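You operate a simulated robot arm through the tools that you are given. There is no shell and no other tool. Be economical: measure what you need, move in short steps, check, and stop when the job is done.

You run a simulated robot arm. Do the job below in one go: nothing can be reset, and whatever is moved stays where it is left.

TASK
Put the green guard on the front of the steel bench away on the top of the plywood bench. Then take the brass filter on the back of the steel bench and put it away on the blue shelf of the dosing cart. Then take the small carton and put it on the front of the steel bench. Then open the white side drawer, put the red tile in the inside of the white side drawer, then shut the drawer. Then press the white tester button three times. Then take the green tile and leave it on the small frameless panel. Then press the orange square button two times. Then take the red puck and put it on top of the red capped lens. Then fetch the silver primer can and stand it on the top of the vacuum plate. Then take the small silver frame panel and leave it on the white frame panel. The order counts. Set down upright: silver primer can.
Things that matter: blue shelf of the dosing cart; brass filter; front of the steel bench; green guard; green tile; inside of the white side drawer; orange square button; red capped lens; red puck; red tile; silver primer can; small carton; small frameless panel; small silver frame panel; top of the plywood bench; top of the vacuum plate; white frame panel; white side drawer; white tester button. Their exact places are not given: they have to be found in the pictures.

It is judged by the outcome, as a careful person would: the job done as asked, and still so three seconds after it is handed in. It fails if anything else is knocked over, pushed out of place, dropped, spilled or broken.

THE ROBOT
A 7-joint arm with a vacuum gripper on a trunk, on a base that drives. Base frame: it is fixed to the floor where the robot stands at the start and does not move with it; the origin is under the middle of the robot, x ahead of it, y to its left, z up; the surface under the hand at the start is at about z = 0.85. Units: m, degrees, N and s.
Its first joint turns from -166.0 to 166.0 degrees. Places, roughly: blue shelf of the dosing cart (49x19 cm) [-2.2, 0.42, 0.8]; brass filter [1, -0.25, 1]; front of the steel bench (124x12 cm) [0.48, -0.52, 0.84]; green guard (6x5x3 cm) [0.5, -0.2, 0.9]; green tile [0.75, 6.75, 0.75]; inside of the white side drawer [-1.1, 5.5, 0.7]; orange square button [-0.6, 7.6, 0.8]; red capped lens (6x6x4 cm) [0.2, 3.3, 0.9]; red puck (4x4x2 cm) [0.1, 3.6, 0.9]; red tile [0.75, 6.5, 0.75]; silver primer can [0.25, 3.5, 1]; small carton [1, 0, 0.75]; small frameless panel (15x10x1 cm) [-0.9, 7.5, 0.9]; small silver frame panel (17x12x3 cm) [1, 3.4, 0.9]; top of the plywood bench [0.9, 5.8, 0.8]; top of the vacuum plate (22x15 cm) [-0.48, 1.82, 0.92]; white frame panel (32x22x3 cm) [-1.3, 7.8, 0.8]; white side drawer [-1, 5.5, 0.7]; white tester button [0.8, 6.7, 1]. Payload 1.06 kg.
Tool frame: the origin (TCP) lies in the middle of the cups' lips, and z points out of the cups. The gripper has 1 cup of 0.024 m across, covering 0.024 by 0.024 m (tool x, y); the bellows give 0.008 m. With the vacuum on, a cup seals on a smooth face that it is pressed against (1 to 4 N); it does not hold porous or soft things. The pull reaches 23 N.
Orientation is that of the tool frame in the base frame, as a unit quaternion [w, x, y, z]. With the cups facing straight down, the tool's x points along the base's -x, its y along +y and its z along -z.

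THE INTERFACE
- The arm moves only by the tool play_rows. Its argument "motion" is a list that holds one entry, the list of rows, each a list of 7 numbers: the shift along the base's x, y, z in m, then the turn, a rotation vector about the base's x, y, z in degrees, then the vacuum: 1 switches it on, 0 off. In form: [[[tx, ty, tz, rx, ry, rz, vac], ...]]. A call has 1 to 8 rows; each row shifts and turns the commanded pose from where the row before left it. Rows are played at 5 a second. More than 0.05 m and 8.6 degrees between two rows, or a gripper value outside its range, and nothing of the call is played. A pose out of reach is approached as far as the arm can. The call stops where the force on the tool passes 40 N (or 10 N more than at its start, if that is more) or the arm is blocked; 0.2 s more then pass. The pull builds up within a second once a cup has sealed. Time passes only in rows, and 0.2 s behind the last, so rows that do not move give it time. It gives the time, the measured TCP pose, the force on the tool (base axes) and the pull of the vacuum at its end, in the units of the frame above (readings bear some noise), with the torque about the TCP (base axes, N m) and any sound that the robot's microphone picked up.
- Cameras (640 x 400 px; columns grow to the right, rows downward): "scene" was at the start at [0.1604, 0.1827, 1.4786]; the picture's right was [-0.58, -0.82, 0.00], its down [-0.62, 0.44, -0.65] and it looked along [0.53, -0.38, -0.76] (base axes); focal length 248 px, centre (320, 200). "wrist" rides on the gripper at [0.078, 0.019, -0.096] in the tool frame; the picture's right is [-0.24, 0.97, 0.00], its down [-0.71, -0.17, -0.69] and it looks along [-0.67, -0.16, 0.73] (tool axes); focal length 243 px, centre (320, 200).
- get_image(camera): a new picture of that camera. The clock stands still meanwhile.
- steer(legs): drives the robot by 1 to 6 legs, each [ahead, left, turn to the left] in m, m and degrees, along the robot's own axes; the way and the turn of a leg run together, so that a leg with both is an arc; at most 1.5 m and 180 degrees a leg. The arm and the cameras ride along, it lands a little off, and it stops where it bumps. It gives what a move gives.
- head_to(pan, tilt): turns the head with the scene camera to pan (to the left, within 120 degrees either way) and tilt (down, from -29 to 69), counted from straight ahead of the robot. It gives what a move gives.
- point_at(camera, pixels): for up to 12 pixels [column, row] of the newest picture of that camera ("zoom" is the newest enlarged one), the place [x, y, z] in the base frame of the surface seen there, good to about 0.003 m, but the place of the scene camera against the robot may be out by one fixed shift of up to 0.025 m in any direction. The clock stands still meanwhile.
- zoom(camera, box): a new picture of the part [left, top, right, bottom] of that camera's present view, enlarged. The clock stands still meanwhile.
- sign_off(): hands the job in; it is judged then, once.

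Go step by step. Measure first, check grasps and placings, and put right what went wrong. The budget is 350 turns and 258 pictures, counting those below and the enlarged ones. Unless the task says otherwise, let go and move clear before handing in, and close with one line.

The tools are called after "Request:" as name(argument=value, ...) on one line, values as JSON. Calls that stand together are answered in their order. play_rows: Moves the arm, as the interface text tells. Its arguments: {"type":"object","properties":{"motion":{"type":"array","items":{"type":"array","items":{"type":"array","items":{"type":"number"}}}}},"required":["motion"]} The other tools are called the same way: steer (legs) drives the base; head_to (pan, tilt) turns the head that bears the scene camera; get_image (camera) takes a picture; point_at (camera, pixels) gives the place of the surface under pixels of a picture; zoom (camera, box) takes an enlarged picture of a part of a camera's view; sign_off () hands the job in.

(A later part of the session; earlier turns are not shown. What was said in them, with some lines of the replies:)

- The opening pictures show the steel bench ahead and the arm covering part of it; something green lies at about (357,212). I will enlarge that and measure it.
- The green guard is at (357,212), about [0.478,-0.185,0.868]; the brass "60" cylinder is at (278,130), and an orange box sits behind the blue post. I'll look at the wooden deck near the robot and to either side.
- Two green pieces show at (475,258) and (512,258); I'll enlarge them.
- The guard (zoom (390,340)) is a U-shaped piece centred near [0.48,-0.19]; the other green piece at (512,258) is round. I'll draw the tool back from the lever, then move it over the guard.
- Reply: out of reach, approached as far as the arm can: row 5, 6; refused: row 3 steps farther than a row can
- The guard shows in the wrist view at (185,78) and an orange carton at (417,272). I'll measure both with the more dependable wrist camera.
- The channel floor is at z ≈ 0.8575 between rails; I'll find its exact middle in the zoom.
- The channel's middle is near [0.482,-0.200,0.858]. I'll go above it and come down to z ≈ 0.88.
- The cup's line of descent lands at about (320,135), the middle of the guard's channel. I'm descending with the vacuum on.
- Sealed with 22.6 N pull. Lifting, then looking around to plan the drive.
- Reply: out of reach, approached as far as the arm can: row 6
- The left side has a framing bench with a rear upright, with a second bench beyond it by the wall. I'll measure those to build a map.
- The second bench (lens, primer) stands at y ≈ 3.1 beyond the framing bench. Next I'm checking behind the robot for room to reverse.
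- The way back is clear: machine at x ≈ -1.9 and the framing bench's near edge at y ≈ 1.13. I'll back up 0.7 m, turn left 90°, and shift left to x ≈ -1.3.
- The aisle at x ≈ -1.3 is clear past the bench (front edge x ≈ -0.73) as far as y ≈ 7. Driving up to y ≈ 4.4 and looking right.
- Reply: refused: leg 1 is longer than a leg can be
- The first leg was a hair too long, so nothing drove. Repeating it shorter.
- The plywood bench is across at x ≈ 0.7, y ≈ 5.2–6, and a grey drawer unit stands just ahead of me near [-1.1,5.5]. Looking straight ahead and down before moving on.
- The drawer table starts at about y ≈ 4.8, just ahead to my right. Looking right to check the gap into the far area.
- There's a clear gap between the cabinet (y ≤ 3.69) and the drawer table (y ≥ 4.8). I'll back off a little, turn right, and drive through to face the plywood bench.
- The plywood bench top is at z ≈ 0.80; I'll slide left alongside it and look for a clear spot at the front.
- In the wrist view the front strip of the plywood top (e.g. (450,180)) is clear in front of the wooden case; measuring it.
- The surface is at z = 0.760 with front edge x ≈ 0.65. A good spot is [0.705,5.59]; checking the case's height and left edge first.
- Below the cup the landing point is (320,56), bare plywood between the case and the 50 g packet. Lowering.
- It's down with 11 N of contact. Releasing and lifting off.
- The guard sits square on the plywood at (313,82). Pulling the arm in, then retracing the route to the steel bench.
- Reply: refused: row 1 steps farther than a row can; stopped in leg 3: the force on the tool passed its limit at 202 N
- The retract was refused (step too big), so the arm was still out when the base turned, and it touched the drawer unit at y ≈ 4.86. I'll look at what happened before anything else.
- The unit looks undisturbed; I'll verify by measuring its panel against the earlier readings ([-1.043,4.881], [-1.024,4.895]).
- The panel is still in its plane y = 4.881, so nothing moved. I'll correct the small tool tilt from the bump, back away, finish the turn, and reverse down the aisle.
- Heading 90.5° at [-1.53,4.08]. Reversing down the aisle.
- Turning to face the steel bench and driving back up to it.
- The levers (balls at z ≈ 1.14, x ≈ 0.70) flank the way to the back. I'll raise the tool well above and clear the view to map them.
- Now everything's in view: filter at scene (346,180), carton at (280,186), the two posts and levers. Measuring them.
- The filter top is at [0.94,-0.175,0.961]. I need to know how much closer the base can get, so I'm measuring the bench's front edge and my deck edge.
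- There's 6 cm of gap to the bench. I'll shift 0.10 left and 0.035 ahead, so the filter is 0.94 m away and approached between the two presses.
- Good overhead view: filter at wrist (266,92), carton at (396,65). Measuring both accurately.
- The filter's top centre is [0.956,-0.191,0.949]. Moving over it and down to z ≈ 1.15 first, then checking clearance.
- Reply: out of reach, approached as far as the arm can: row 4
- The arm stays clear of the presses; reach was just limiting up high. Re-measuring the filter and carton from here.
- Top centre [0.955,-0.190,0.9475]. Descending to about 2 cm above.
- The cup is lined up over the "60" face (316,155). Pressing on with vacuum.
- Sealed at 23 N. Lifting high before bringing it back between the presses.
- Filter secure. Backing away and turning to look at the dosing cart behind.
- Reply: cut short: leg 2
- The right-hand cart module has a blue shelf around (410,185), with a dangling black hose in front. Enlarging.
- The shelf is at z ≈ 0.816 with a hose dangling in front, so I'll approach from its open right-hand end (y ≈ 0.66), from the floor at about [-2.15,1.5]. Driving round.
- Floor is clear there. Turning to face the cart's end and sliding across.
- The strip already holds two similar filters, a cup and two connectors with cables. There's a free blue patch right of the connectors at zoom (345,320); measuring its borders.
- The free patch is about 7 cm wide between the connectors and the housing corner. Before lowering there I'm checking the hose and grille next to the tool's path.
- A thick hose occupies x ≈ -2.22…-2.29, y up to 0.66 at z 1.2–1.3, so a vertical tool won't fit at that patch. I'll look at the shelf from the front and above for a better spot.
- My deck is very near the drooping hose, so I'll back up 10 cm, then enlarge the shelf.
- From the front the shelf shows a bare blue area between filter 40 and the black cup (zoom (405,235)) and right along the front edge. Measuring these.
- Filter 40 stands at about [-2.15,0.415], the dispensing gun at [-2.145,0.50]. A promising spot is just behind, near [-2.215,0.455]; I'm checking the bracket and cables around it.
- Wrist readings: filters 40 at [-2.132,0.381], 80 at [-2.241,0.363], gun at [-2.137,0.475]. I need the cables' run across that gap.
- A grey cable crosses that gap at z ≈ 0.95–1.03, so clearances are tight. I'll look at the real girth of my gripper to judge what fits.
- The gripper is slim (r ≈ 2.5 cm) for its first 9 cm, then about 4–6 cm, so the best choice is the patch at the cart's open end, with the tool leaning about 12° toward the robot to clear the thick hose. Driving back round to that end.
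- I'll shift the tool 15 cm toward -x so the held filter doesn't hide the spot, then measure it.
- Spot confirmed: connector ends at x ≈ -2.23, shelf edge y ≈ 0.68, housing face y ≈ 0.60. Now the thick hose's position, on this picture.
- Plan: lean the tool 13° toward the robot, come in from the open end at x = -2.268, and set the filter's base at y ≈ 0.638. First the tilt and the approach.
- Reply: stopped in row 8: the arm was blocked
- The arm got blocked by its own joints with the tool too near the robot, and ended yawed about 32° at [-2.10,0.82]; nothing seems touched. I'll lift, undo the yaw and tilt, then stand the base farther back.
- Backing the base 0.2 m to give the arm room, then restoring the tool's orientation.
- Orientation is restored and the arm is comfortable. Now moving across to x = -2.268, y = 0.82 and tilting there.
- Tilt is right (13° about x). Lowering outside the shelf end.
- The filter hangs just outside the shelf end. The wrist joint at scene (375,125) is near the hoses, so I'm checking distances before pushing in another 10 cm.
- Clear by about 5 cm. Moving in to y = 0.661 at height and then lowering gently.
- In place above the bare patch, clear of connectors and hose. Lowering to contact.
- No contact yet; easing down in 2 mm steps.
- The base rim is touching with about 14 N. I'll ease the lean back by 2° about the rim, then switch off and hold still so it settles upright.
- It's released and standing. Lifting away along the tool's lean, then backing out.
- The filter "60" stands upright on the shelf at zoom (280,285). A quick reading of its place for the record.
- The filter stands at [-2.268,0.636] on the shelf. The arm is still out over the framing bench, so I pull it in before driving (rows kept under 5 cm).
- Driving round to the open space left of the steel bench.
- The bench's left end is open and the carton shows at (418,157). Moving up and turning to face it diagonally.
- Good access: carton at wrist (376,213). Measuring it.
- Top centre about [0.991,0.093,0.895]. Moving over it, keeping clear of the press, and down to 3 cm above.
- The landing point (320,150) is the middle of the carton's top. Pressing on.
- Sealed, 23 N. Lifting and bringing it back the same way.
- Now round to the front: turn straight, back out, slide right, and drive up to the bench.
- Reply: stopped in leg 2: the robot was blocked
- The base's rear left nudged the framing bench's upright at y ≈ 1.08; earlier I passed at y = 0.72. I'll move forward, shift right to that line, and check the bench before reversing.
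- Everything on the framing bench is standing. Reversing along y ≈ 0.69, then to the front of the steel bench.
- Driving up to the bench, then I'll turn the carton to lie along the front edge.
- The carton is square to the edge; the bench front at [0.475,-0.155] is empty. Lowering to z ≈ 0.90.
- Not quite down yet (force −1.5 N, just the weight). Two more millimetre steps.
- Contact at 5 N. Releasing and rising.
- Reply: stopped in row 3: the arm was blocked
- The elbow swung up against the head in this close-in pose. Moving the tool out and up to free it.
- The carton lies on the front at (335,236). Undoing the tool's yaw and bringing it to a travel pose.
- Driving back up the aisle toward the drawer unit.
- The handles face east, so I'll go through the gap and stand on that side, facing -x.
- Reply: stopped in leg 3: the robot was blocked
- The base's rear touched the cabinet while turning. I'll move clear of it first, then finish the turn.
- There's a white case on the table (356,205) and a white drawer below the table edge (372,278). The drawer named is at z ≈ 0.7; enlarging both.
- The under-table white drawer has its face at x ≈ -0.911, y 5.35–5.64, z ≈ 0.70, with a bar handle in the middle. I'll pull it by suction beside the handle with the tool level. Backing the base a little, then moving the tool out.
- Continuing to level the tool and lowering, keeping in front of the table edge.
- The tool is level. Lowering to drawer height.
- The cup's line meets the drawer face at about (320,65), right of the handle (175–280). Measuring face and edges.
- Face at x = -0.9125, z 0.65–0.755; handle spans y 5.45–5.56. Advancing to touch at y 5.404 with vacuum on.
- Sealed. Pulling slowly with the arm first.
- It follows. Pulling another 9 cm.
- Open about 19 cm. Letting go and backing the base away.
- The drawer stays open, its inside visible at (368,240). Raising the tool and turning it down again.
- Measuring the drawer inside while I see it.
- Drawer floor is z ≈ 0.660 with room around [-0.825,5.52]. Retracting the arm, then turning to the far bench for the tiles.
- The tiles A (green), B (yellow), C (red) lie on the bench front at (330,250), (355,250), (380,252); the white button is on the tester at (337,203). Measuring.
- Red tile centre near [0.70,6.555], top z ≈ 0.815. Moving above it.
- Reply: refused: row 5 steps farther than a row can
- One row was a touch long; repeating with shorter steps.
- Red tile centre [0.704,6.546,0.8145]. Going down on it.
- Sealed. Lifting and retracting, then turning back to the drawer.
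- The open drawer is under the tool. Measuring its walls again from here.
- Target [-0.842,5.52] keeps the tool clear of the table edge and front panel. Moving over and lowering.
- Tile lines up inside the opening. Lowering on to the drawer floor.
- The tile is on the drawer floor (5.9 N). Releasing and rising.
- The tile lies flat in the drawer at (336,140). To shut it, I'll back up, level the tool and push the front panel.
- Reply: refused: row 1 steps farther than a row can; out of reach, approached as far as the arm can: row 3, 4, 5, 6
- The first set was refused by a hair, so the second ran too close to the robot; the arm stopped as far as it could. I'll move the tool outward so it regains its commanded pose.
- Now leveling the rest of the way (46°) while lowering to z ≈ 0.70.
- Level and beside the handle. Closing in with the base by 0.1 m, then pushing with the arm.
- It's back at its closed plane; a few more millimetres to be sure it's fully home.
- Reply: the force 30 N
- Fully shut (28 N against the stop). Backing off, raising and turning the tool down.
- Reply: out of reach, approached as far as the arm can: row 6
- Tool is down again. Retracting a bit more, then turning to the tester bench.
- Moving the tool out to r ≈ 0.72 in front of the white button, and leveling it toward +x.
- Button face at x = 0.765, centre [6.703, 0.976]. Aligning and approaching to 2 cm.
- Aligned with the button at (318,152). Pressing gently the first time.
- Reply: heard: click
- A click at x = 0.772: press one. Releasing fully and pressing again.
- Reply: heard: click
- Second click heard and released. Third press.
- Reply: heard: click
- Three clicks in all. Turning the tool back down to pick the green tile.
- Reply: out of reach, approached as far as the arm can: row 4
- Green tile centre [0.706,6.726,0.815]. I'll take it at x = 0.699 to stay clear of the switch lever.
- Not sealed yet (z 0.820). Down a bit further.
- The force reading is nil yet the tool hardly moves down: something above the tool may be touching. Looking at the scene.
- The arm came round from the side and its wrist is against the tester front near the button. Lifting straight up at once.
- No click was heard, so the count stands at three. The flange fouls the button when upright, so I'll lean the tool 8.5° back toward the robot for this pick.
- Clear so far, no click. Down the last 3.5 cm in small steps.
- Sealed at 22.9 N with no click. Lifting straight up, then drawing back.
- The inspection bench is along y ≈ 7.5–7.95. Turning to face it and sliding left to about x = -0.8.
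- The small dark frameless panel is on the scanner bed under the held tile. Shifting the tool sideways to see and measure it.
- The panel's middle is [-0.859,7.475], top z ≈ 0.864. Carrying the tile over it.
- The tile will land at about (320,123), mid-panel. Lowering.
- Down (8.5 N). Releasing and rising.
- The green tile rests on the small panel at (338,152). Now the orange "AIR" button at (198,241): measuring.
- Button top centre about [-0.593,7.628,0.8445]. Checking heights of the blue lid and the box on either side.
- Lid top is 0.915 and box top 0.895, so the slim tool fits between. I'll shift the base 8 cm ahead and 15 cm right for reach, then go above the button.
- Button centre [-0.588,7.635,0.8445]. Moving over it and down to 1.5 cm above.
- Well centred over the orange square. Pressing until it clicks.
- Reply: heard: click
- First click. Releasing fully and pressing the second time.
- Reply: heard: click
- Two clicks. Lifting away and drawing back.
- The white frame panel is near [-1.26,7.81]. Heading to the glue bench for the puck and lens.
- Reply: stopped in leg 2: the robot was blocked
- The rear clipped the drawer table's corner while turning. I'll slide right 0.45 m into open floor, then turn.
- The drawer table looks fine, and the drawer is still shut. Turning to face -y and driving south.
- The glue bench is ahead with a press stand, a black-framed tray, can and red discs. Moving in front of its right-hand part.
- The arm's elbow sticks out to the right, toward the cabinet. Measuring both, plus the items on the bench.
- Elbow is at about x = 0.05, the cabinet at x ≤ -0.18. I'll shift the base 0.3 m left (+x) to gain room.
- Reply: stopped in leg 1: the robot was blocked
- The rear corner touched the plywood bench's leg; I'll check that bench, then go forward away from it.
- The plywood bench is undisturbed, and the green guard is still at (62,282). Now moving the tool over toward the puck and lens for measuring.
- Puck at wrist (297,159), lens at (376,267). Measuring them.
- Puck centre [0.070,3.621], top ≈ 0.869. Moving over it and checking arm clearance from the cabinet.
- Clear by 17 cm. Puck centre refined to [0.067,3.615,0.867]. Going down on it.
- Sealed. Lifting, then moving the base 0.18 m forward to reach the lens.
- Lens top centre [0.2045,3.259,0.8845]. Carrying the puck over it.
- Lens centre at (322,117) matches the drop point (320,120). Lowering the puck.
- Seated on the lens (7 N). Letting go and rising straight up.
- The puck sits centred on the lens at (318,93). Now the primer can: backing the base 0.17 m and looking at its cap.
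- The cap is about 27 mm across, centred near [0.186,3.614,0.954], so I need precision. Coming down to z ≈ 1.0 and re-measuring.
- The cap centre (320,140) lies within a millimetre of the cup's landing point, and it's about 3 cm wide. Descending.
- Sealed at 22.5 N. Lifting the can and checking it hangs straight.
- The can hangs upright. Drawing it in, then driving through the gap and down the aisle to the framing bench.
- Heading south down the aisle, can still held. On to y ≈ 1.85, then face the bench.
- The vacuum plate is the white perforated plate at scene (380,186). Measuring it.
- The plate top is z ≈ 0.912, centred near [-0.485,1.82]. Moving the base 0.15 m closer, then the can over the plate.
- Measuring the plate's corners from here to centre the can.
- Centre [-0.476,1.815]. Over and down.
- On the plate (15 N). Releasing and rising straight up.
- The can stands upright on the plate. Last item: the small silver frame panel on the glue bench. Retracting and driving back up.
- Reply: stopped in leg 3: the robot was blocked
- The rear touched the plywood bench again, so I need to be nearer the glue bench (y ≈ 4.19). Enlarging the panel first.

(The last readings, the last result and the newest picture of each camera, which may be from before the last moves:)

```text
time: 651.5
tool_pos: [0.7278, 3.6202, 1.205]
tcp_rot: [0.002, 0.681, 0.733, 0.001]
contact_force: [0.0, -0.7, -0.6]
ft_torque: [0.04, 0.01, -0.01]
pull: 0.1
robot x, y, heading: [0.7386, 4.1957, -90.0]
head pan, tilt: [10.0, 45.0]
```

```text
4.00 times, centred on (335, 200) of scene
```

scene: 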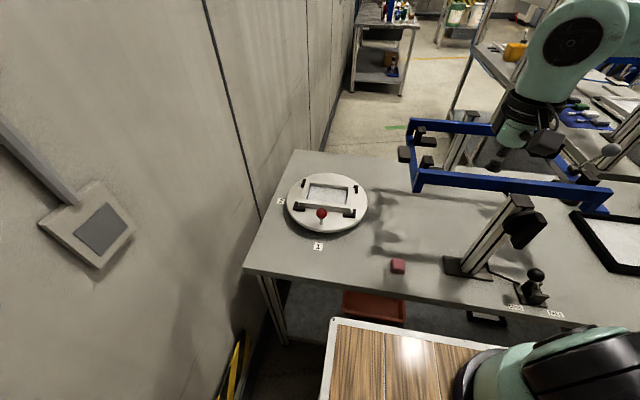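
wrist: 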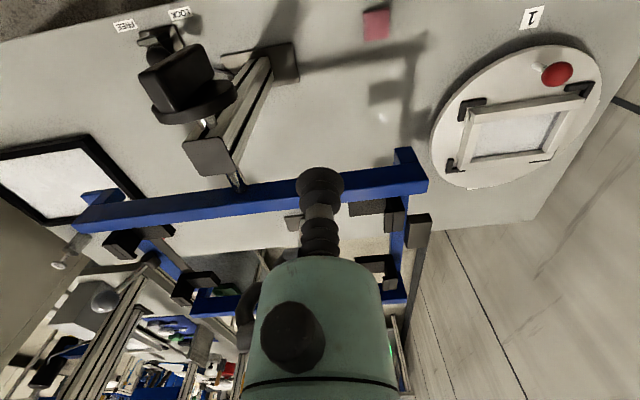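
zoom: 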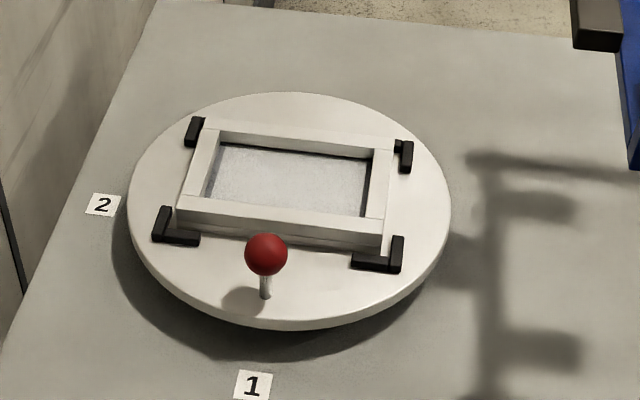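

The panel (frame z ≈ 0.917, glass z ≈ 0.902) sits in corner stops on a turntable; glass centre ≈ [1.052,3.43]. Checking the blue press frame's end near it.

Request:
point_at(camera="scene", pixels=[[415, 180], [412, 130], [405, 153], [440, 122], [430, 165], [323, 214], [321, 195]])

Request:
play_rows(motion=[[[0.045, 0, 0, 0, 0, 0, 0], [0.045, 0, 0, 0, 0, 0, 0], [0.045, 0, 0, 0, 0, 0, 0], [0.045, 0, 0, 0, 0, 0, 0], [0.045, -0.01, 0, 0, 0, 0, 0], [0.04, -0.02, 0, 0, 0, 0, 0], [0.04, -0.02, 0, 0, 0, 0, 0]]])

Request:
get_image(camera="wrist")

```text
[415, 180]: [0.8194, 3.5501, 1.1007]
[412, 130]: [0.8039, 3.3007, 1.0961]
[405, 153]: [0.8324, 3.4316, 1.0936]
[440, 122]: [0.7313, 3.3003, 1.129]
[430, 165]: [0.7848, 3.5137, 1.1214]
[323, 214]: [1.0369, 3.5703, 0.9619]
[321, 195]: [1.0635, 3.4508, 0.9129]
```

```text
time: 653.1
tool_pos: [1.0325, 3.5708, 1.2054]
tcp_rot: [0.002, 0.681, 0.732, 0.0]
contact_force: [-0.1, -0.4, -0.3]
ft_torque: [0.03, -0.02, 0.03]
pull: 0.0
robot x, y, heading: [0.7443, 4.1975, -89.8]
head pan, tilt: [10.0, 45.0]
```

```text
82 pictures are left
```

wrist: 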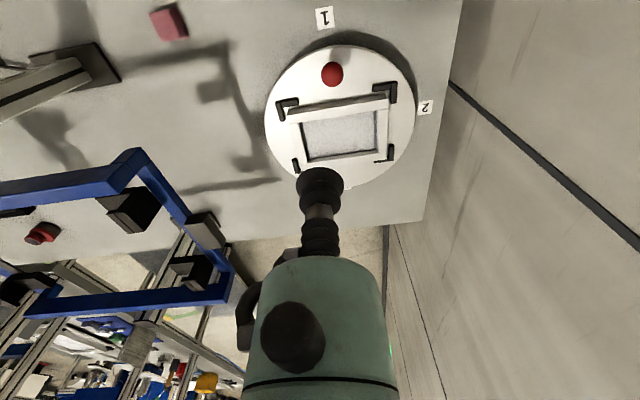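

Request:
zoom(camera="wrist", box=[260, 50, 420, 190])

Request:
point_at(camera="wrist", pixels=[[305, 122], [374, 113], [375, 149], [309, 158], [340, 135], [298, 115], [387, 98], [340, 106], [382, 130], [340, 160]])

```text
2.86 times, centred on (340, 120) of wrist
```

zoom: 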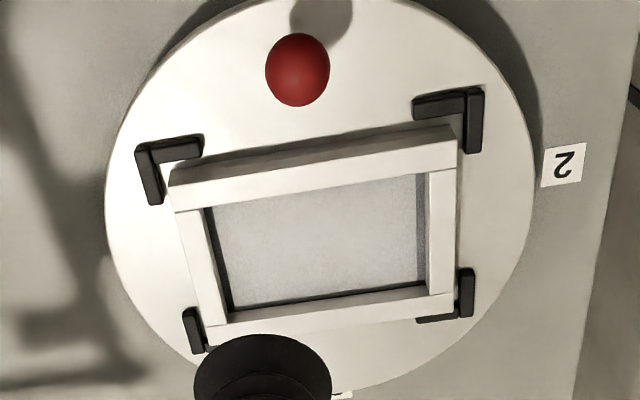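

```text
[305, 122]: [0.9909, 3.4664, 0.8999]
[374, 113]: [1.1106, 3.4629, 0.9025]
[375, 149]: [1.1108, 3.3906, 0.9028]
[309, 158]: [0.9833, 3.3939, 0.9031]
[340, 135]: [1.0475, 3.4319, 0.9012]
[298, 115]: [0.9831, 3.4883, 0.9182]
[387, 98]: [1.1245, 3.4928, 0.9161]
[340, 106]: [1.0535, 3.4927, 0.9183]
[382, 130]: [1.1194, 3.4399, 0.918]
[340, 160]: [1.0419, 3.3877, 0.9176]
```

Glass centre [1.049,3.429,0.902]. Going over it and down to z ≈ 0.95.

Request:
play_rows(motion=[[[0.005, -0.045, 0, 0, 0, 0, 0], [0.005, -0.045, 0, 0, 0, 0, 0], [0.0065, -0.045, 0, 0, 0, 0, 0], [0, -0.007, -0.045, 0, 0, 0, 0], [0, 0, -0.05, 0, 0, 0, 0], [0, 0, -0.05, 0, 0, 0, 0], [0, 0, -0.05, 0, 0, 0, 0], [0, 0, -0.045, 0, 0, 0, 0]]])

Request:
get_image(camera="wrist")

Request:
get_image(camera="scene")

```text
time: 654.9
tool_pos: [1.0498, 3.4287, 0.9634]
tcp_rot: [0.001, 0.681, 0.732, 0.001]
contact_force: [0.2, -0.1, 0.3]
ft_torque: [-0.06, -0.01, 0.0]
pull: 0.1
robot x, y, heading: [0.7428, 4.1965, -89.9]
head pan, tilt: [10.0, 45.0]
```

```text
80 pictures are left
```

wrist: 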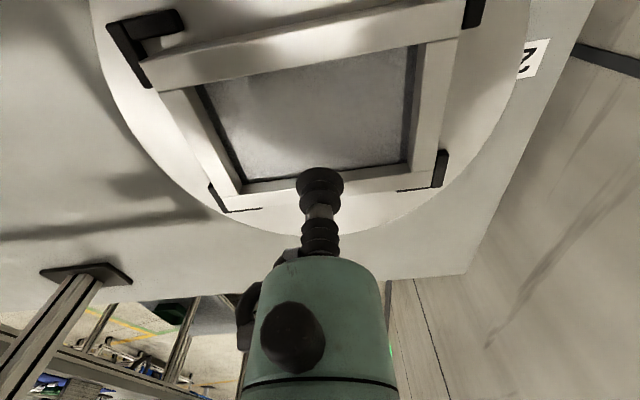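

```text
79 pictures are left
```

scene: 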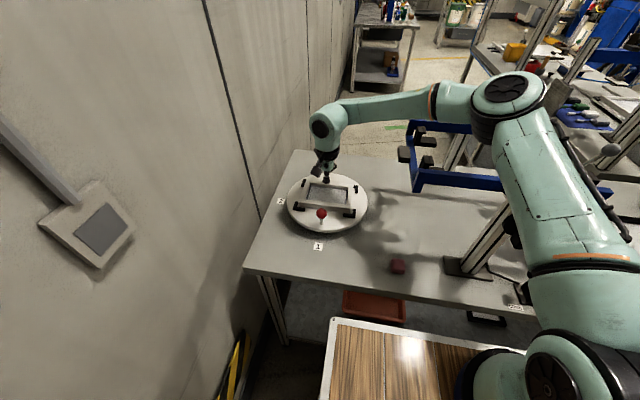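

The elbow passes over the blue press frame; checking its height there before going lower.

Request:
point_at(camera="scene", pixels=[[490, 125], [510, 105], [440, 115], [530, 160], [400, 110], [480, 140]])

```text
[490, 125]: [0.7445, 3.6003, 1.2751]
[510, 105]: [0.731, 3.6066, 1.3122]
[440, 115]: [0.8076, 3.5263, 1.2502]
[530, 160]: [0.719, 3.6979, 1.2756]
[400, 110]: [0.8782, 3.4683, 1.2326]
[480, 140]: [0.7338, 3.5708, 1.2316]
```

The forearm's underside would drop onto the blue frame (z 1.13). I'll lift, shift the base 0.23 m toward the wall, and come at the panel more straight-on.

Request:
play_rows(motion=[[[0, 0, 0.05, 0, 0, 0, 0], [0, 0, 0.05, 0, 0, 0, 0], [0, 0, 0.05, 0, 0, 0, 0], [0, 0.02, 0.045, 0, 0, 0, 0], [0, 0.03, 0.035, 0, 0, 0, 0], [-0.04, 0.03, 0, 0, 0, 0, 0], [-0.04, 0.03, 0, 0, 0, 0, 0], [-0.04, 0.03, 0, 0, 0, 0, 0]]])

Request:
play_rows(motion=[[[-0.045, 0, 0, 0, 0, 0, 0], [-0.045, 0, 0, 0, 0, 0, 0], [-0.03, 0, 0, 0, 0, 0, 0]]])

Request:
steer(legs=[[0, 0.2, 0]])

```text
time: 656.7
tool_pos: [0.9306, 3.5719, 1.1939]
tcp_rot: [0.002, 0.68, 0.733, 0.0]
contact_force: [-1.0, 0.5, -0.1]
ft_torque: [0.02, 0.01, -0.01]
pull: 0.0
robot x, y, heading: [0.7381, 4.1979, -89.8]
head pan, tilt: [10.0, 45.0]
```

```text
time: 657.5
tool_pos: [0.8106, 3.5685, 1.1957]
tcp_rot: [0.001, 0.68, 0.733, 0.0]
contact_force: [-0.4, -1.5, 0.1]
ft_torque: [0.0, 0.03, 0.04]
pull: 0.1
robot x, y, heading: [0.7448, 4.2003, -89.7]
head pan, tilt: [10.0, 45.0]
```

```text
time: 659.1
tool_pos: [1.0118, 3.5678, 1.1957]
tcp_rot: [0.003, 0.681, 0.732, 0.001]
contact_force: [-0.2, -0.2, 0.4]
ft_torque: [0.01, 0.0, -0.01]
pull: 0.1
robot x, y, heading: [0.9452, 4.1934, -90.1]
head pan, tilt: [10.0, 45.0]
```

Request:
play_rows(motion=[[[0.012, -0.045, 0, 0, 0, 0, 0], [0.012, -0.045, 0, 0, 0, 0, 0], [0.013, -0.045, 0, 0, 0, 0, 0], [0, -0.004, -0.045, 0, 0, 0, 0], [0, 0, -0.05, 0, 0, 0, 0], [0, 0, -0.05, 0, 0, 0, 0], [0, 0, -0.05, 0, 0, 0, 0], [0, 0, -0.03, 0, 0, 0, 0]]])

Request:
get_image(camera="scene")

Request:
get_image(camera="wrist")

```text
time: 660.9
tool_pos: [1.0498, 3.4272, 0.9718]
tcp_rot: [0.002, 0.682, 0.732, 0.001]
contact_force: [0.6, 0.3, 0.0]
ft_torque: [-0.04, 0.02, 0.01]
pull: 0.1
robot x, y, heading: [0.9435, 4.1968, -89.9]
head pan, tilt: [10.0, 45.0]
```

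```text
78 pictures are left
```

scene: 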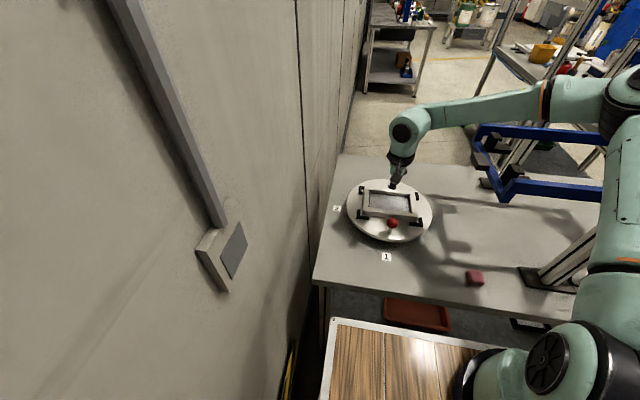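

```text
77 pictures are left
```

wrist: 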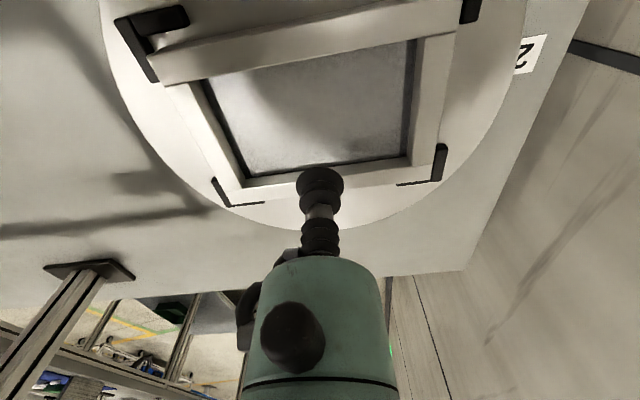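

Request:
point_at(camera="scene", pixels=[[500, 118], [540, 118], [580, 115], [620, 130], [610, 180], [520, 135], [500, 165]])

Request:
zoom(camera="scene", box=[440, 50, 640, 220])

```text
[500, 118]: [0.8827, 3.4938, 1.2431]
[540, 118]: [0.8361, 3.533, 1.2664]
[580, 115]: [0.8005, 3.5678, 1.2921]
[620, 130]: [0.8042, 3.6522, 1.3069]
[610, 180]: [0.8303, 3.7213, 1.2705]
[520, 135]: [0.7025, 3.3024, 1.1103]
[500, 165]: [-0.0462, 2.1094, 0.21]
```

```text
2.35 times, centred on (540, 135) of scene
```

zoom: 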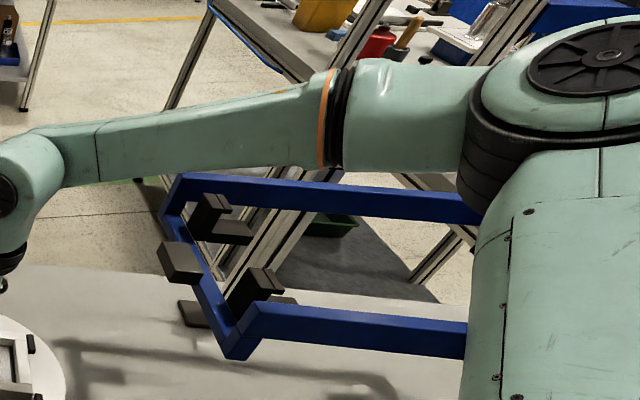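

The forearm is now about 9–10 cm above the frame's corner, and drops less than the tool does. Descending carefully to the glass.

Request:
play_rows(motion=[[[0, 0.001, -0.025, 0, 0, 0, 0], [0, 0, -0.02, 0, 0, 0, 0], [0, 0, 0, 0, 0, 0, 0]]])

Request:
zoom(camera="scene", box=[440, 50, 640, 220])

Request:
point_at(camera="zoom", pixels=[[300, 160], [250, 160], [420, 160], [480, 180], [200, 165], [300, 150]])

```text
time: 661.7
tool_pos: [1.0481, 3.4301, 0.9264]
tcp_rot: [0.002, 0.682, 0.732, 0.001]
contact_force: [-0.5, 0.6, -0.5]
ft_torque: [0.02, -0.01, 0.03]
pull: 0.1
robot x, y, heading: [0.944, 4.1956, -90.0]
head pan, tilt: [10.0, 45.0]
```

```text
2.35 times, centred on (540, 135) of scene
```

zoom: 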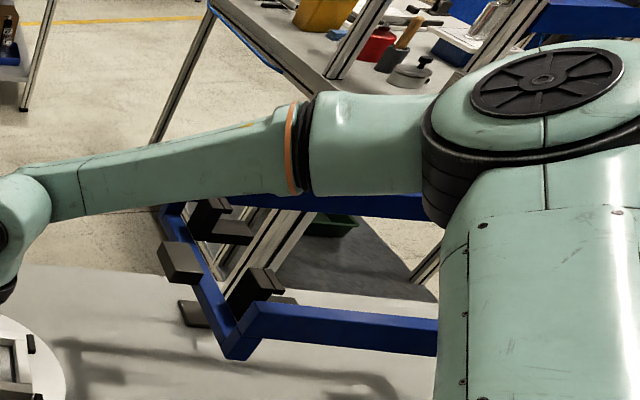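

```text
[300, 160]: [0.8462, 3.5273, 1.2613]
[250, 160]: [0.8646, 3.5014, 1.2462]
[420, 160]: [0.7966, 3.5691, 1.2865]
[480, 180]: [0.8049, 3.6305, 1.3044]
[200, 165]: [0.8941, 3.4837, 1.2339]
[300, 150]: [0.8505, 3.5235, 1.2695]
```

Still plenty of air. Final approach with vacuum.

Request:
play_rows(motion=[[[0, 0, -0.016, 0, 0, 0, 1], [0, 0, -0.006, 0, 0, 0, 1], [0, 0, -0.003, 0, 0, 0, 1], [0, 0, -0.001, 0, 0, 0, 1], [0, 0, 0, 0, 0, 0, 1], [0, 0, 0, 0, 0, 0, 1]]])

```text
time: 663.1
tool_pos: [1.0495, 3.4309, 0.9004]
tcp_rot: [0.002, 0.681, 0.732, 0.002]
contact_force: [0.7, -4.8, 10.3]
ft_torque: [0.03, 0.05, 0.02]
pull: 22.8
robot x, y, heading: [0.9473, 4.1966, -90.1]
head pan, tilt: [10.0, 45.0]
```

Sealed at 22.8 N. Lifting straight out of the stops.

Request:
play_rows(motion=[[[0, 0, 0.01, 0, 0, 0, 1], [0, 0, 0.02, 0, 0, 0, 1], [0, 0, 0.03, 0, 0, 0, 1], [0, 0, 0.04, 0, 0, 0, 1], [0, 0, 0.045, 0, 0, 0, 1], [0, 0, 0.045, 0, 0, 0, 1], [0, 0.01, 0.045, 0, 0, 0, 1], [0, 0.03, 0.03, 0, 0, 0, 1]]])

Request:
get_image(camera="wrist")

```text
time: 664.9
tool_pos: [1.0478, 3.4705, 1.1662]
tcp_rot: [0.002, 0.681, 0.733, 0.002]
contact_force: [-0.3, -0.2, -2.8]
ft_torque: [0.05, 0.01, -0.03]
pull: 23.0
robot x, y, heading: [0.9446, 4.2014, -89.9]
head pan, tilt: [10.0, 45.0]
```

```text
74 pictures are left
```

wrist: 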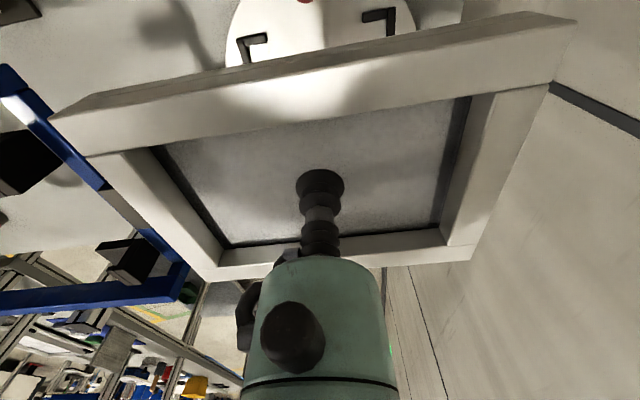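

The panel is held well. Raising it and drawing it in before carefully leaving the nook.

Request:
play_rows(motion=[[[0, 0.03, 0.035, 0, 0, 0, 1], [-0.01, 0.03, 0.03, 0, 0, 0, 1], [-0.02, 0.03, 0.02, 0, 0, 0, 1], [-0.03, 0.03, 0.0, 0, 0, 0, 1], [-0.03, 0.03, 0.0, 0, 0, 0, 1]]])

Request:
steer(legs=[[0, -0.65, 0], [-0.25, 0, 0]])

Request:
get_image(camera="scene")

```text
time: 666.1
tool_pos: [0.9603, 3.6214, 1.2479]
tcp_rot: [0.001, 0.682, 0.732, 0.001]
contact_force: [0.1, -0.3, -3.9]
ft_torque: [-0.04, 0.01, 0.03]
pull: 23.5
robot x, y, heading: [0.945, 4.1953, -89.8]
head pan, tilt: [10.0, 45.0]
```

```text
time: 671.2
tool_pos: [0.3016, 3.8777, 1.2483]
tcp_rot: [0.001, 0.686, 0.728, 0.001]
contact_force: [-0.3, -0.3, -2.9]
ft_torque: [-0.01, -0.01, 0.0]
pull: 23.1
robot x, y, heading: [0.2936, 4.4543, -90.6]
head pan, tilt: [10.0, 45.0]
```

```text
73 pictures are left
```

scene: 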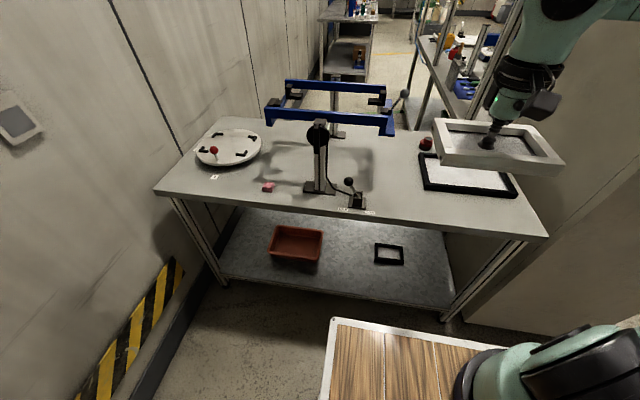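

All well; glue bench tidy with the puck on the lens at (425,143). Reversing north into the open floor, turning, and driving on.

Request:
steer(legs=[[-0.95, -0.38, 0], [0, 0, -179]])

```text
time: 683.7
tool_pos: [-0.1206, 5.988, 1.2476]
tcp_rot: [0.001, 0.747, -0.665, -0.002]
contact_force: [0.4, -0.7, -2.5]
ft_torque: [0.02, 0.03, 0.0]
pull: 22.8
robot x, y, heading: [-0.0789, 5.4119, 92.5]
head pan, tilt: [10.0, 45.0]
```

Request:
steer(legs=[[1.45, 0, -2], [0, 0.55, 0], [0, 0.5, 0]])

Request:
head_to(pan=0, tilt=40)

Request:
get_image(camera="scene")

Request:
get_image(camera="wrist")

```text
time: 696.2
tool_pos: [-1.2075, 7.4163, 1.2482]
tcp_rot: [0.001, 0.741, -0.672, -0.002]
contact_force: [0.2, 0.1, -2.5]
ft_torque: [0.0, 0.03, 0.01]
pull: 23.7
robot x, y, heading: [-1.1766, 6.8445, 91.5]
head pan, tilt: [10.0, 45.0]
```

```text
time: 697.0
tool_pos: [-1.2068, 7.4167, 1.2488]
tcp_rot: [0.001, 0.741, -0.672, -0.002]
contact_force: [0.4, 0.5, -3.2]
ft_torque: [0.01, 0.01, 0.04]
pull: 23.0
robot x, y, heading: [-1.1766, 6.8441, 91.2]
head pan, tilt: [0.0, 40.0]
```

```text
72 pictures are left
```

scene: 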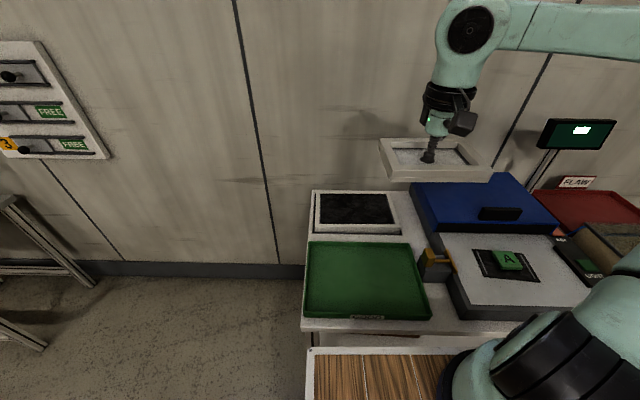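

```text
71 pictures are left
```

wrist: 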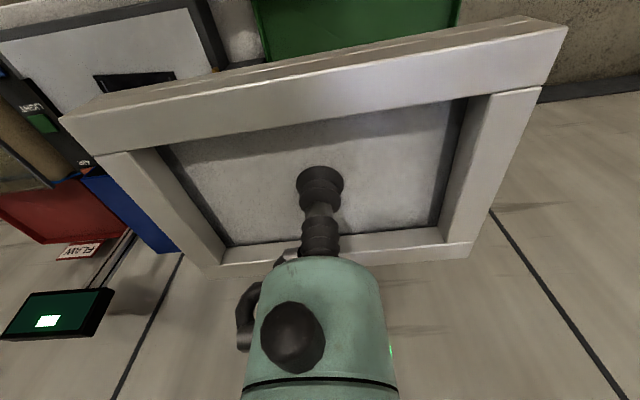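

The held panel hides the target from the wrist camera, so I'll measure the white panel with the scene camera and use the green tile (known at [-0.858,7.473]) to gauge its offset.

Request:
zoom(camera="scene", box=[290, 170, 550, 330])

Request:
point_at(camera="zoom", pixels=[[537, 225], [160, 95], [75, 70], [235, 75], [75, 135], [265, 135], [62, 55], [255, 55], [62, 152], [278, 158], [70, 100], [160, 60]])

```text
2.46 times, centred on (420, 250) of scene
```

zoom: 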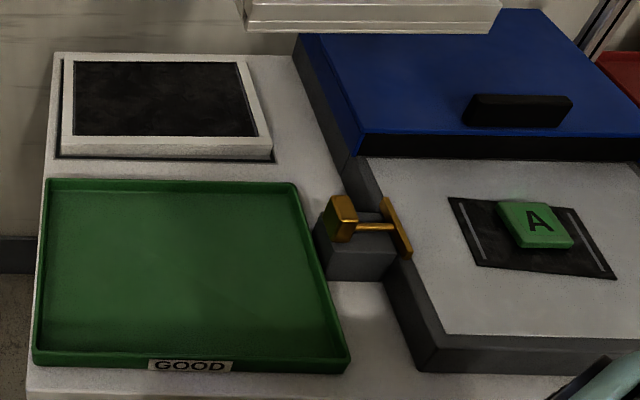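

```text
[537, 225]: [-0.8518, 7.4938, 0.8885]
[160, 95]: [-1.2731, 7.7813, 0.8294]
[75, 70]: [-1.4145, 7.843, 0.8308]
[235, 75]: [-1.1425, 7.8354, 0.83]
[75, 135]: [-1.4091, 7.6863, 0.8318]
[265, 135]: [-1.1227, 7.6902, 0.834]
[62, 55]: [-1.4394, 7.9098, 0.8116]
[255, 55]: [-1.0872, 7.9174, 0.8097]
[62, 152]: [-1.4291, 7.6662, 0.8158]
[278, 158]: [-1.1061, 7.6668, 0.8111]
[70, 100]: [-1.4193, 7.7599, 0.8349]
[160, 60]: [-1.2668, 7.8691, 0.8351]
```

The scene camera is off by about [+0.006,+0.021,+0.011], so the white panel's centre is near [-1.276,7.756] with its face at z ≈ 0.82. Moving the small panel over it.

Request:
play_rows(motion=[[[-0.01, 0.045, 0, 0, 0, 0, 1], [-0.01, 0.045, 0, 0, 0, 0, 1], [-0.01, 0.045, -0.01, 0, 0, 0, 1], [-0.01, 0.045, -0.01, 0, 0, 0, 1], [-0.01, 0.045, -0.01, 0, 0, 0, 1], [-0.01, 0.045, -0.01, 0, 0, 0, 1], [-0.009, 0.045, -0.01, 0, 0, 0, 1], [0, 0.024, -0.04, 0, 0, 0, 1]]])

Request:
play_rows(motion=[[[0, 0, -0.045, 0, 0, 0, 1], [0, 0, -0.045, 0, 0, 0, 1], [0, 0, -0.045, 0, 0, 0, 1], [0, 0, -0.045, 0, 0, 0, 1], [0, 0, 0, 0, 0, 0, 1]]])

Request:
get_image(camera="scene")

Request:
get_image(camera="wrist")

```text
time: 698.8
tool_pos: [-1.2732, 7.7556, 1.1596]
tcp_rot: [0.002, 0.741, -0.672, -0.002]
contact_force: [-0.9, -0.1, -1.6]
ft_torque: [0.02, 0.05, -0.02]
pull: 22.6
robot x, y, heading: [-1.1751, 6.8443, 91.7]
head pan, tilt: [0.0, 40.0]
```

```text
time: 700.0
tool_pos: [-1.2771, 7.7537, 0.9811]
tcp_rot: [0.001, 0.741, -0.671, -0.002]
contact_force: [-0.8, -0.4, -3.0]
ft_torque: [-0.01, 0.02, -0.03]
pull: 23.2
robot x, y, heading: [-1.1756, 6.838, 91.6]
head pan, tilt: [0.0, 40.0]
```

```text
69 pictures are left
```

scene: 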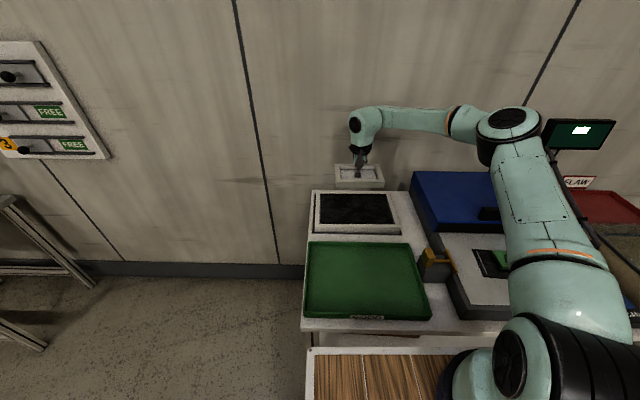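

```text
68 pictures are left
```

wrist: 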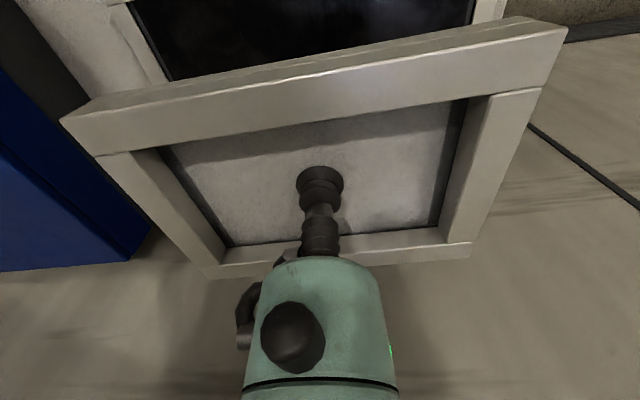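

The near part of the white panel shows above the held frame. Checking its sides from the wrist camera.

Request:
point_at(camera="wrist", pixels=[[118, 30], [150, 55], [165, 70], [473, 10], [490, 10], [505, 8], [300, 40], [300, 5], [250, 60]])

```text
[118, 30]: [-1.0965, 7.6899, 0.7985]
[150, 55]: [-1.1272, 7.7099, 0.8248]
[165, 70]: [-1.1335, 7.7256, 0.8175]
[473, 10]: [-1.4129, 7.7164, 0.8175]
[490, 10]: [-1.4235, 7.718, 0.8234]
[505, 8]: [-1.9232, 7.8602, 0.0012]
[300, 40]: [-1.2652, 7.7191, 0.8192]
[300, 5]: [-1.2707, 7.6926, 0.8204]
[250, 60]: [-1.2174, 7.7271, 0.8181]
```

Inner width runs x -1.1325…-1.4135 (centre -1.273), glass z 0.819, so I'm centred. Lowering.

Request:
play_rows(motion=[[[0.003, 0, -0.045, 0, 0, 0, 1], [0, 0, -0.045, 0, 0, 0, 1], [0, 0, -0.035, 0, 0, 0, 1], [0, 0, -0.015, 0, 0, 0, 1], [0, 0, -0.007, 0, 0, 0, 1], [0, 0, 0, 0, 0, 0, 1]]])

Request:
zoom(camera="scene", box=[290, 90, 550, 270])

```text
time: 701.4
tool_pos: [-1.2739, 7.756, 0.8312]
tcp_rot: [0.0, 0.74, -0.672, -0.002]
contact_force: [0.2, 0.6, -3.3]
ft_torque: [0.0, 0.02, -0.01]
pull: 22.5
robot x, y, heading: [-1.1753, 6.8417, 91.4]
head pan, tilt: [0.0, 40.0]
```

```text
2.22 times, centred on (420, 180) of scene
```

zoom: 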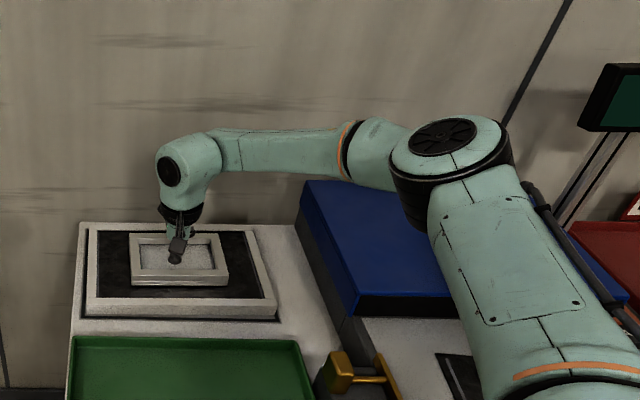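

Nicely centred inside the white frame. The last few millimetres.

Request:
play_rows(motion=[[[0, 0, -0.003, 0, 0, 0, 1], [0, 0, -0.002, 0, 0, 0, 1], [0, 0, 0, 0, 0, 0, 1]]])

```text
time: 702.2
tool_pos: [-1.2741, 7.7552, 0.8271]
tcp_rot: [0.0, 0.741, -0.671, -0.003]
contact_force: [-2.4, -3.2, 12.2]
ft_torque: [0.0, -0.02, -0.05]
pull: 23.1
robot x, y, heading: [-1.1769, 6.8396, 91.5]
head pan, tilt: [0.0, 40.0]
```

Contact at 12 N. Releasing, then rising straight up.

Request:
play_rows(motion=[[[0, 0, 0.001, 0, 0, 0, 0], [0, 0, 0, 0, 0, 0, 0], [0, 0, 0, 0, 0, 0, 0], [0, 0, 0, 0, 0, 0, 0], [0, 0, 0.01, 0, 0, 0, 0], [0, 0, 0.04, 0, 0, 0, 0], [0, 0, 0.045, 0, 0, 0, 0], [0, 0, 0.045, 0, 0, 0, 0]]])

Request:
play_rows(motion=[[[0, -0.02, 0.045, 0, 0, 0, 0], [0, -0.03, 0.03, 0, 0, 0, 0], [0.01, -0.045, 0, 0, 0, 0, 0], [0.01, -0.045, 0, 0, 0, 0, 0]]])

Request:
get_image(camera="wrist")

Request:
get_image(camera="scene")

```text
time: 704.0
tool_pos: [-1.2736, 7.7576, 0.9671]
tcp_rot: [0.001, 0.741, -0.671, -0.002]
contact_force: [-0.9, 0.5, -1.5]
ft_torque: [0.01, 0.01, -0.05]
pull: 0.0
robot x, y, heading: [-1.1762, 6.8416, 91.6]
head pan, tilt: [0.0, 40.0]
```

```text
time: 705.0
tool_pos: [-1.2532, 7.6135, 1.0433]
tcp_rot: [0.002, 0.741, -0.671, -0.001]
contact_force: [0.5, 0.1, -1.1]
ft_torque: [0.0, -0.05, 0.02]
pull: 0.1
robot x, y, heading: [-1.1754, 6.8412, 91.5]
head pan, tilt: [0.0, 40.0]
```

```text
66 pictures are left
```

wrist: 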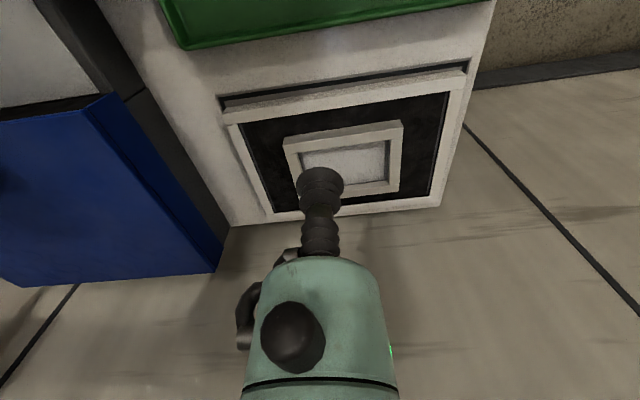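

```text
65 pictures are left
```

scene: 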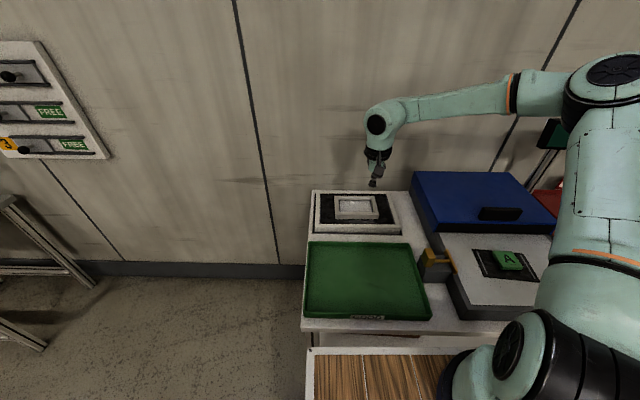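

The small silver frame lies centred on the white panel (356,207), the green tile is still on the small panel (508,260), and the arm is clear with the vacuum off. Everything asked is done; handing in.

Request:
sign_off()

```text
The job is handed in.
```

All ten steps are done in the order asked, and the job is handed in with the arm clear and the vacuum off. Along the way the arm or base bumped fixed furniture (cabinet, drawer unit, bench legs) several times; pictures afterwards showed the benches and the drawer unit undisturbed, though I took no picture of the cabinet.
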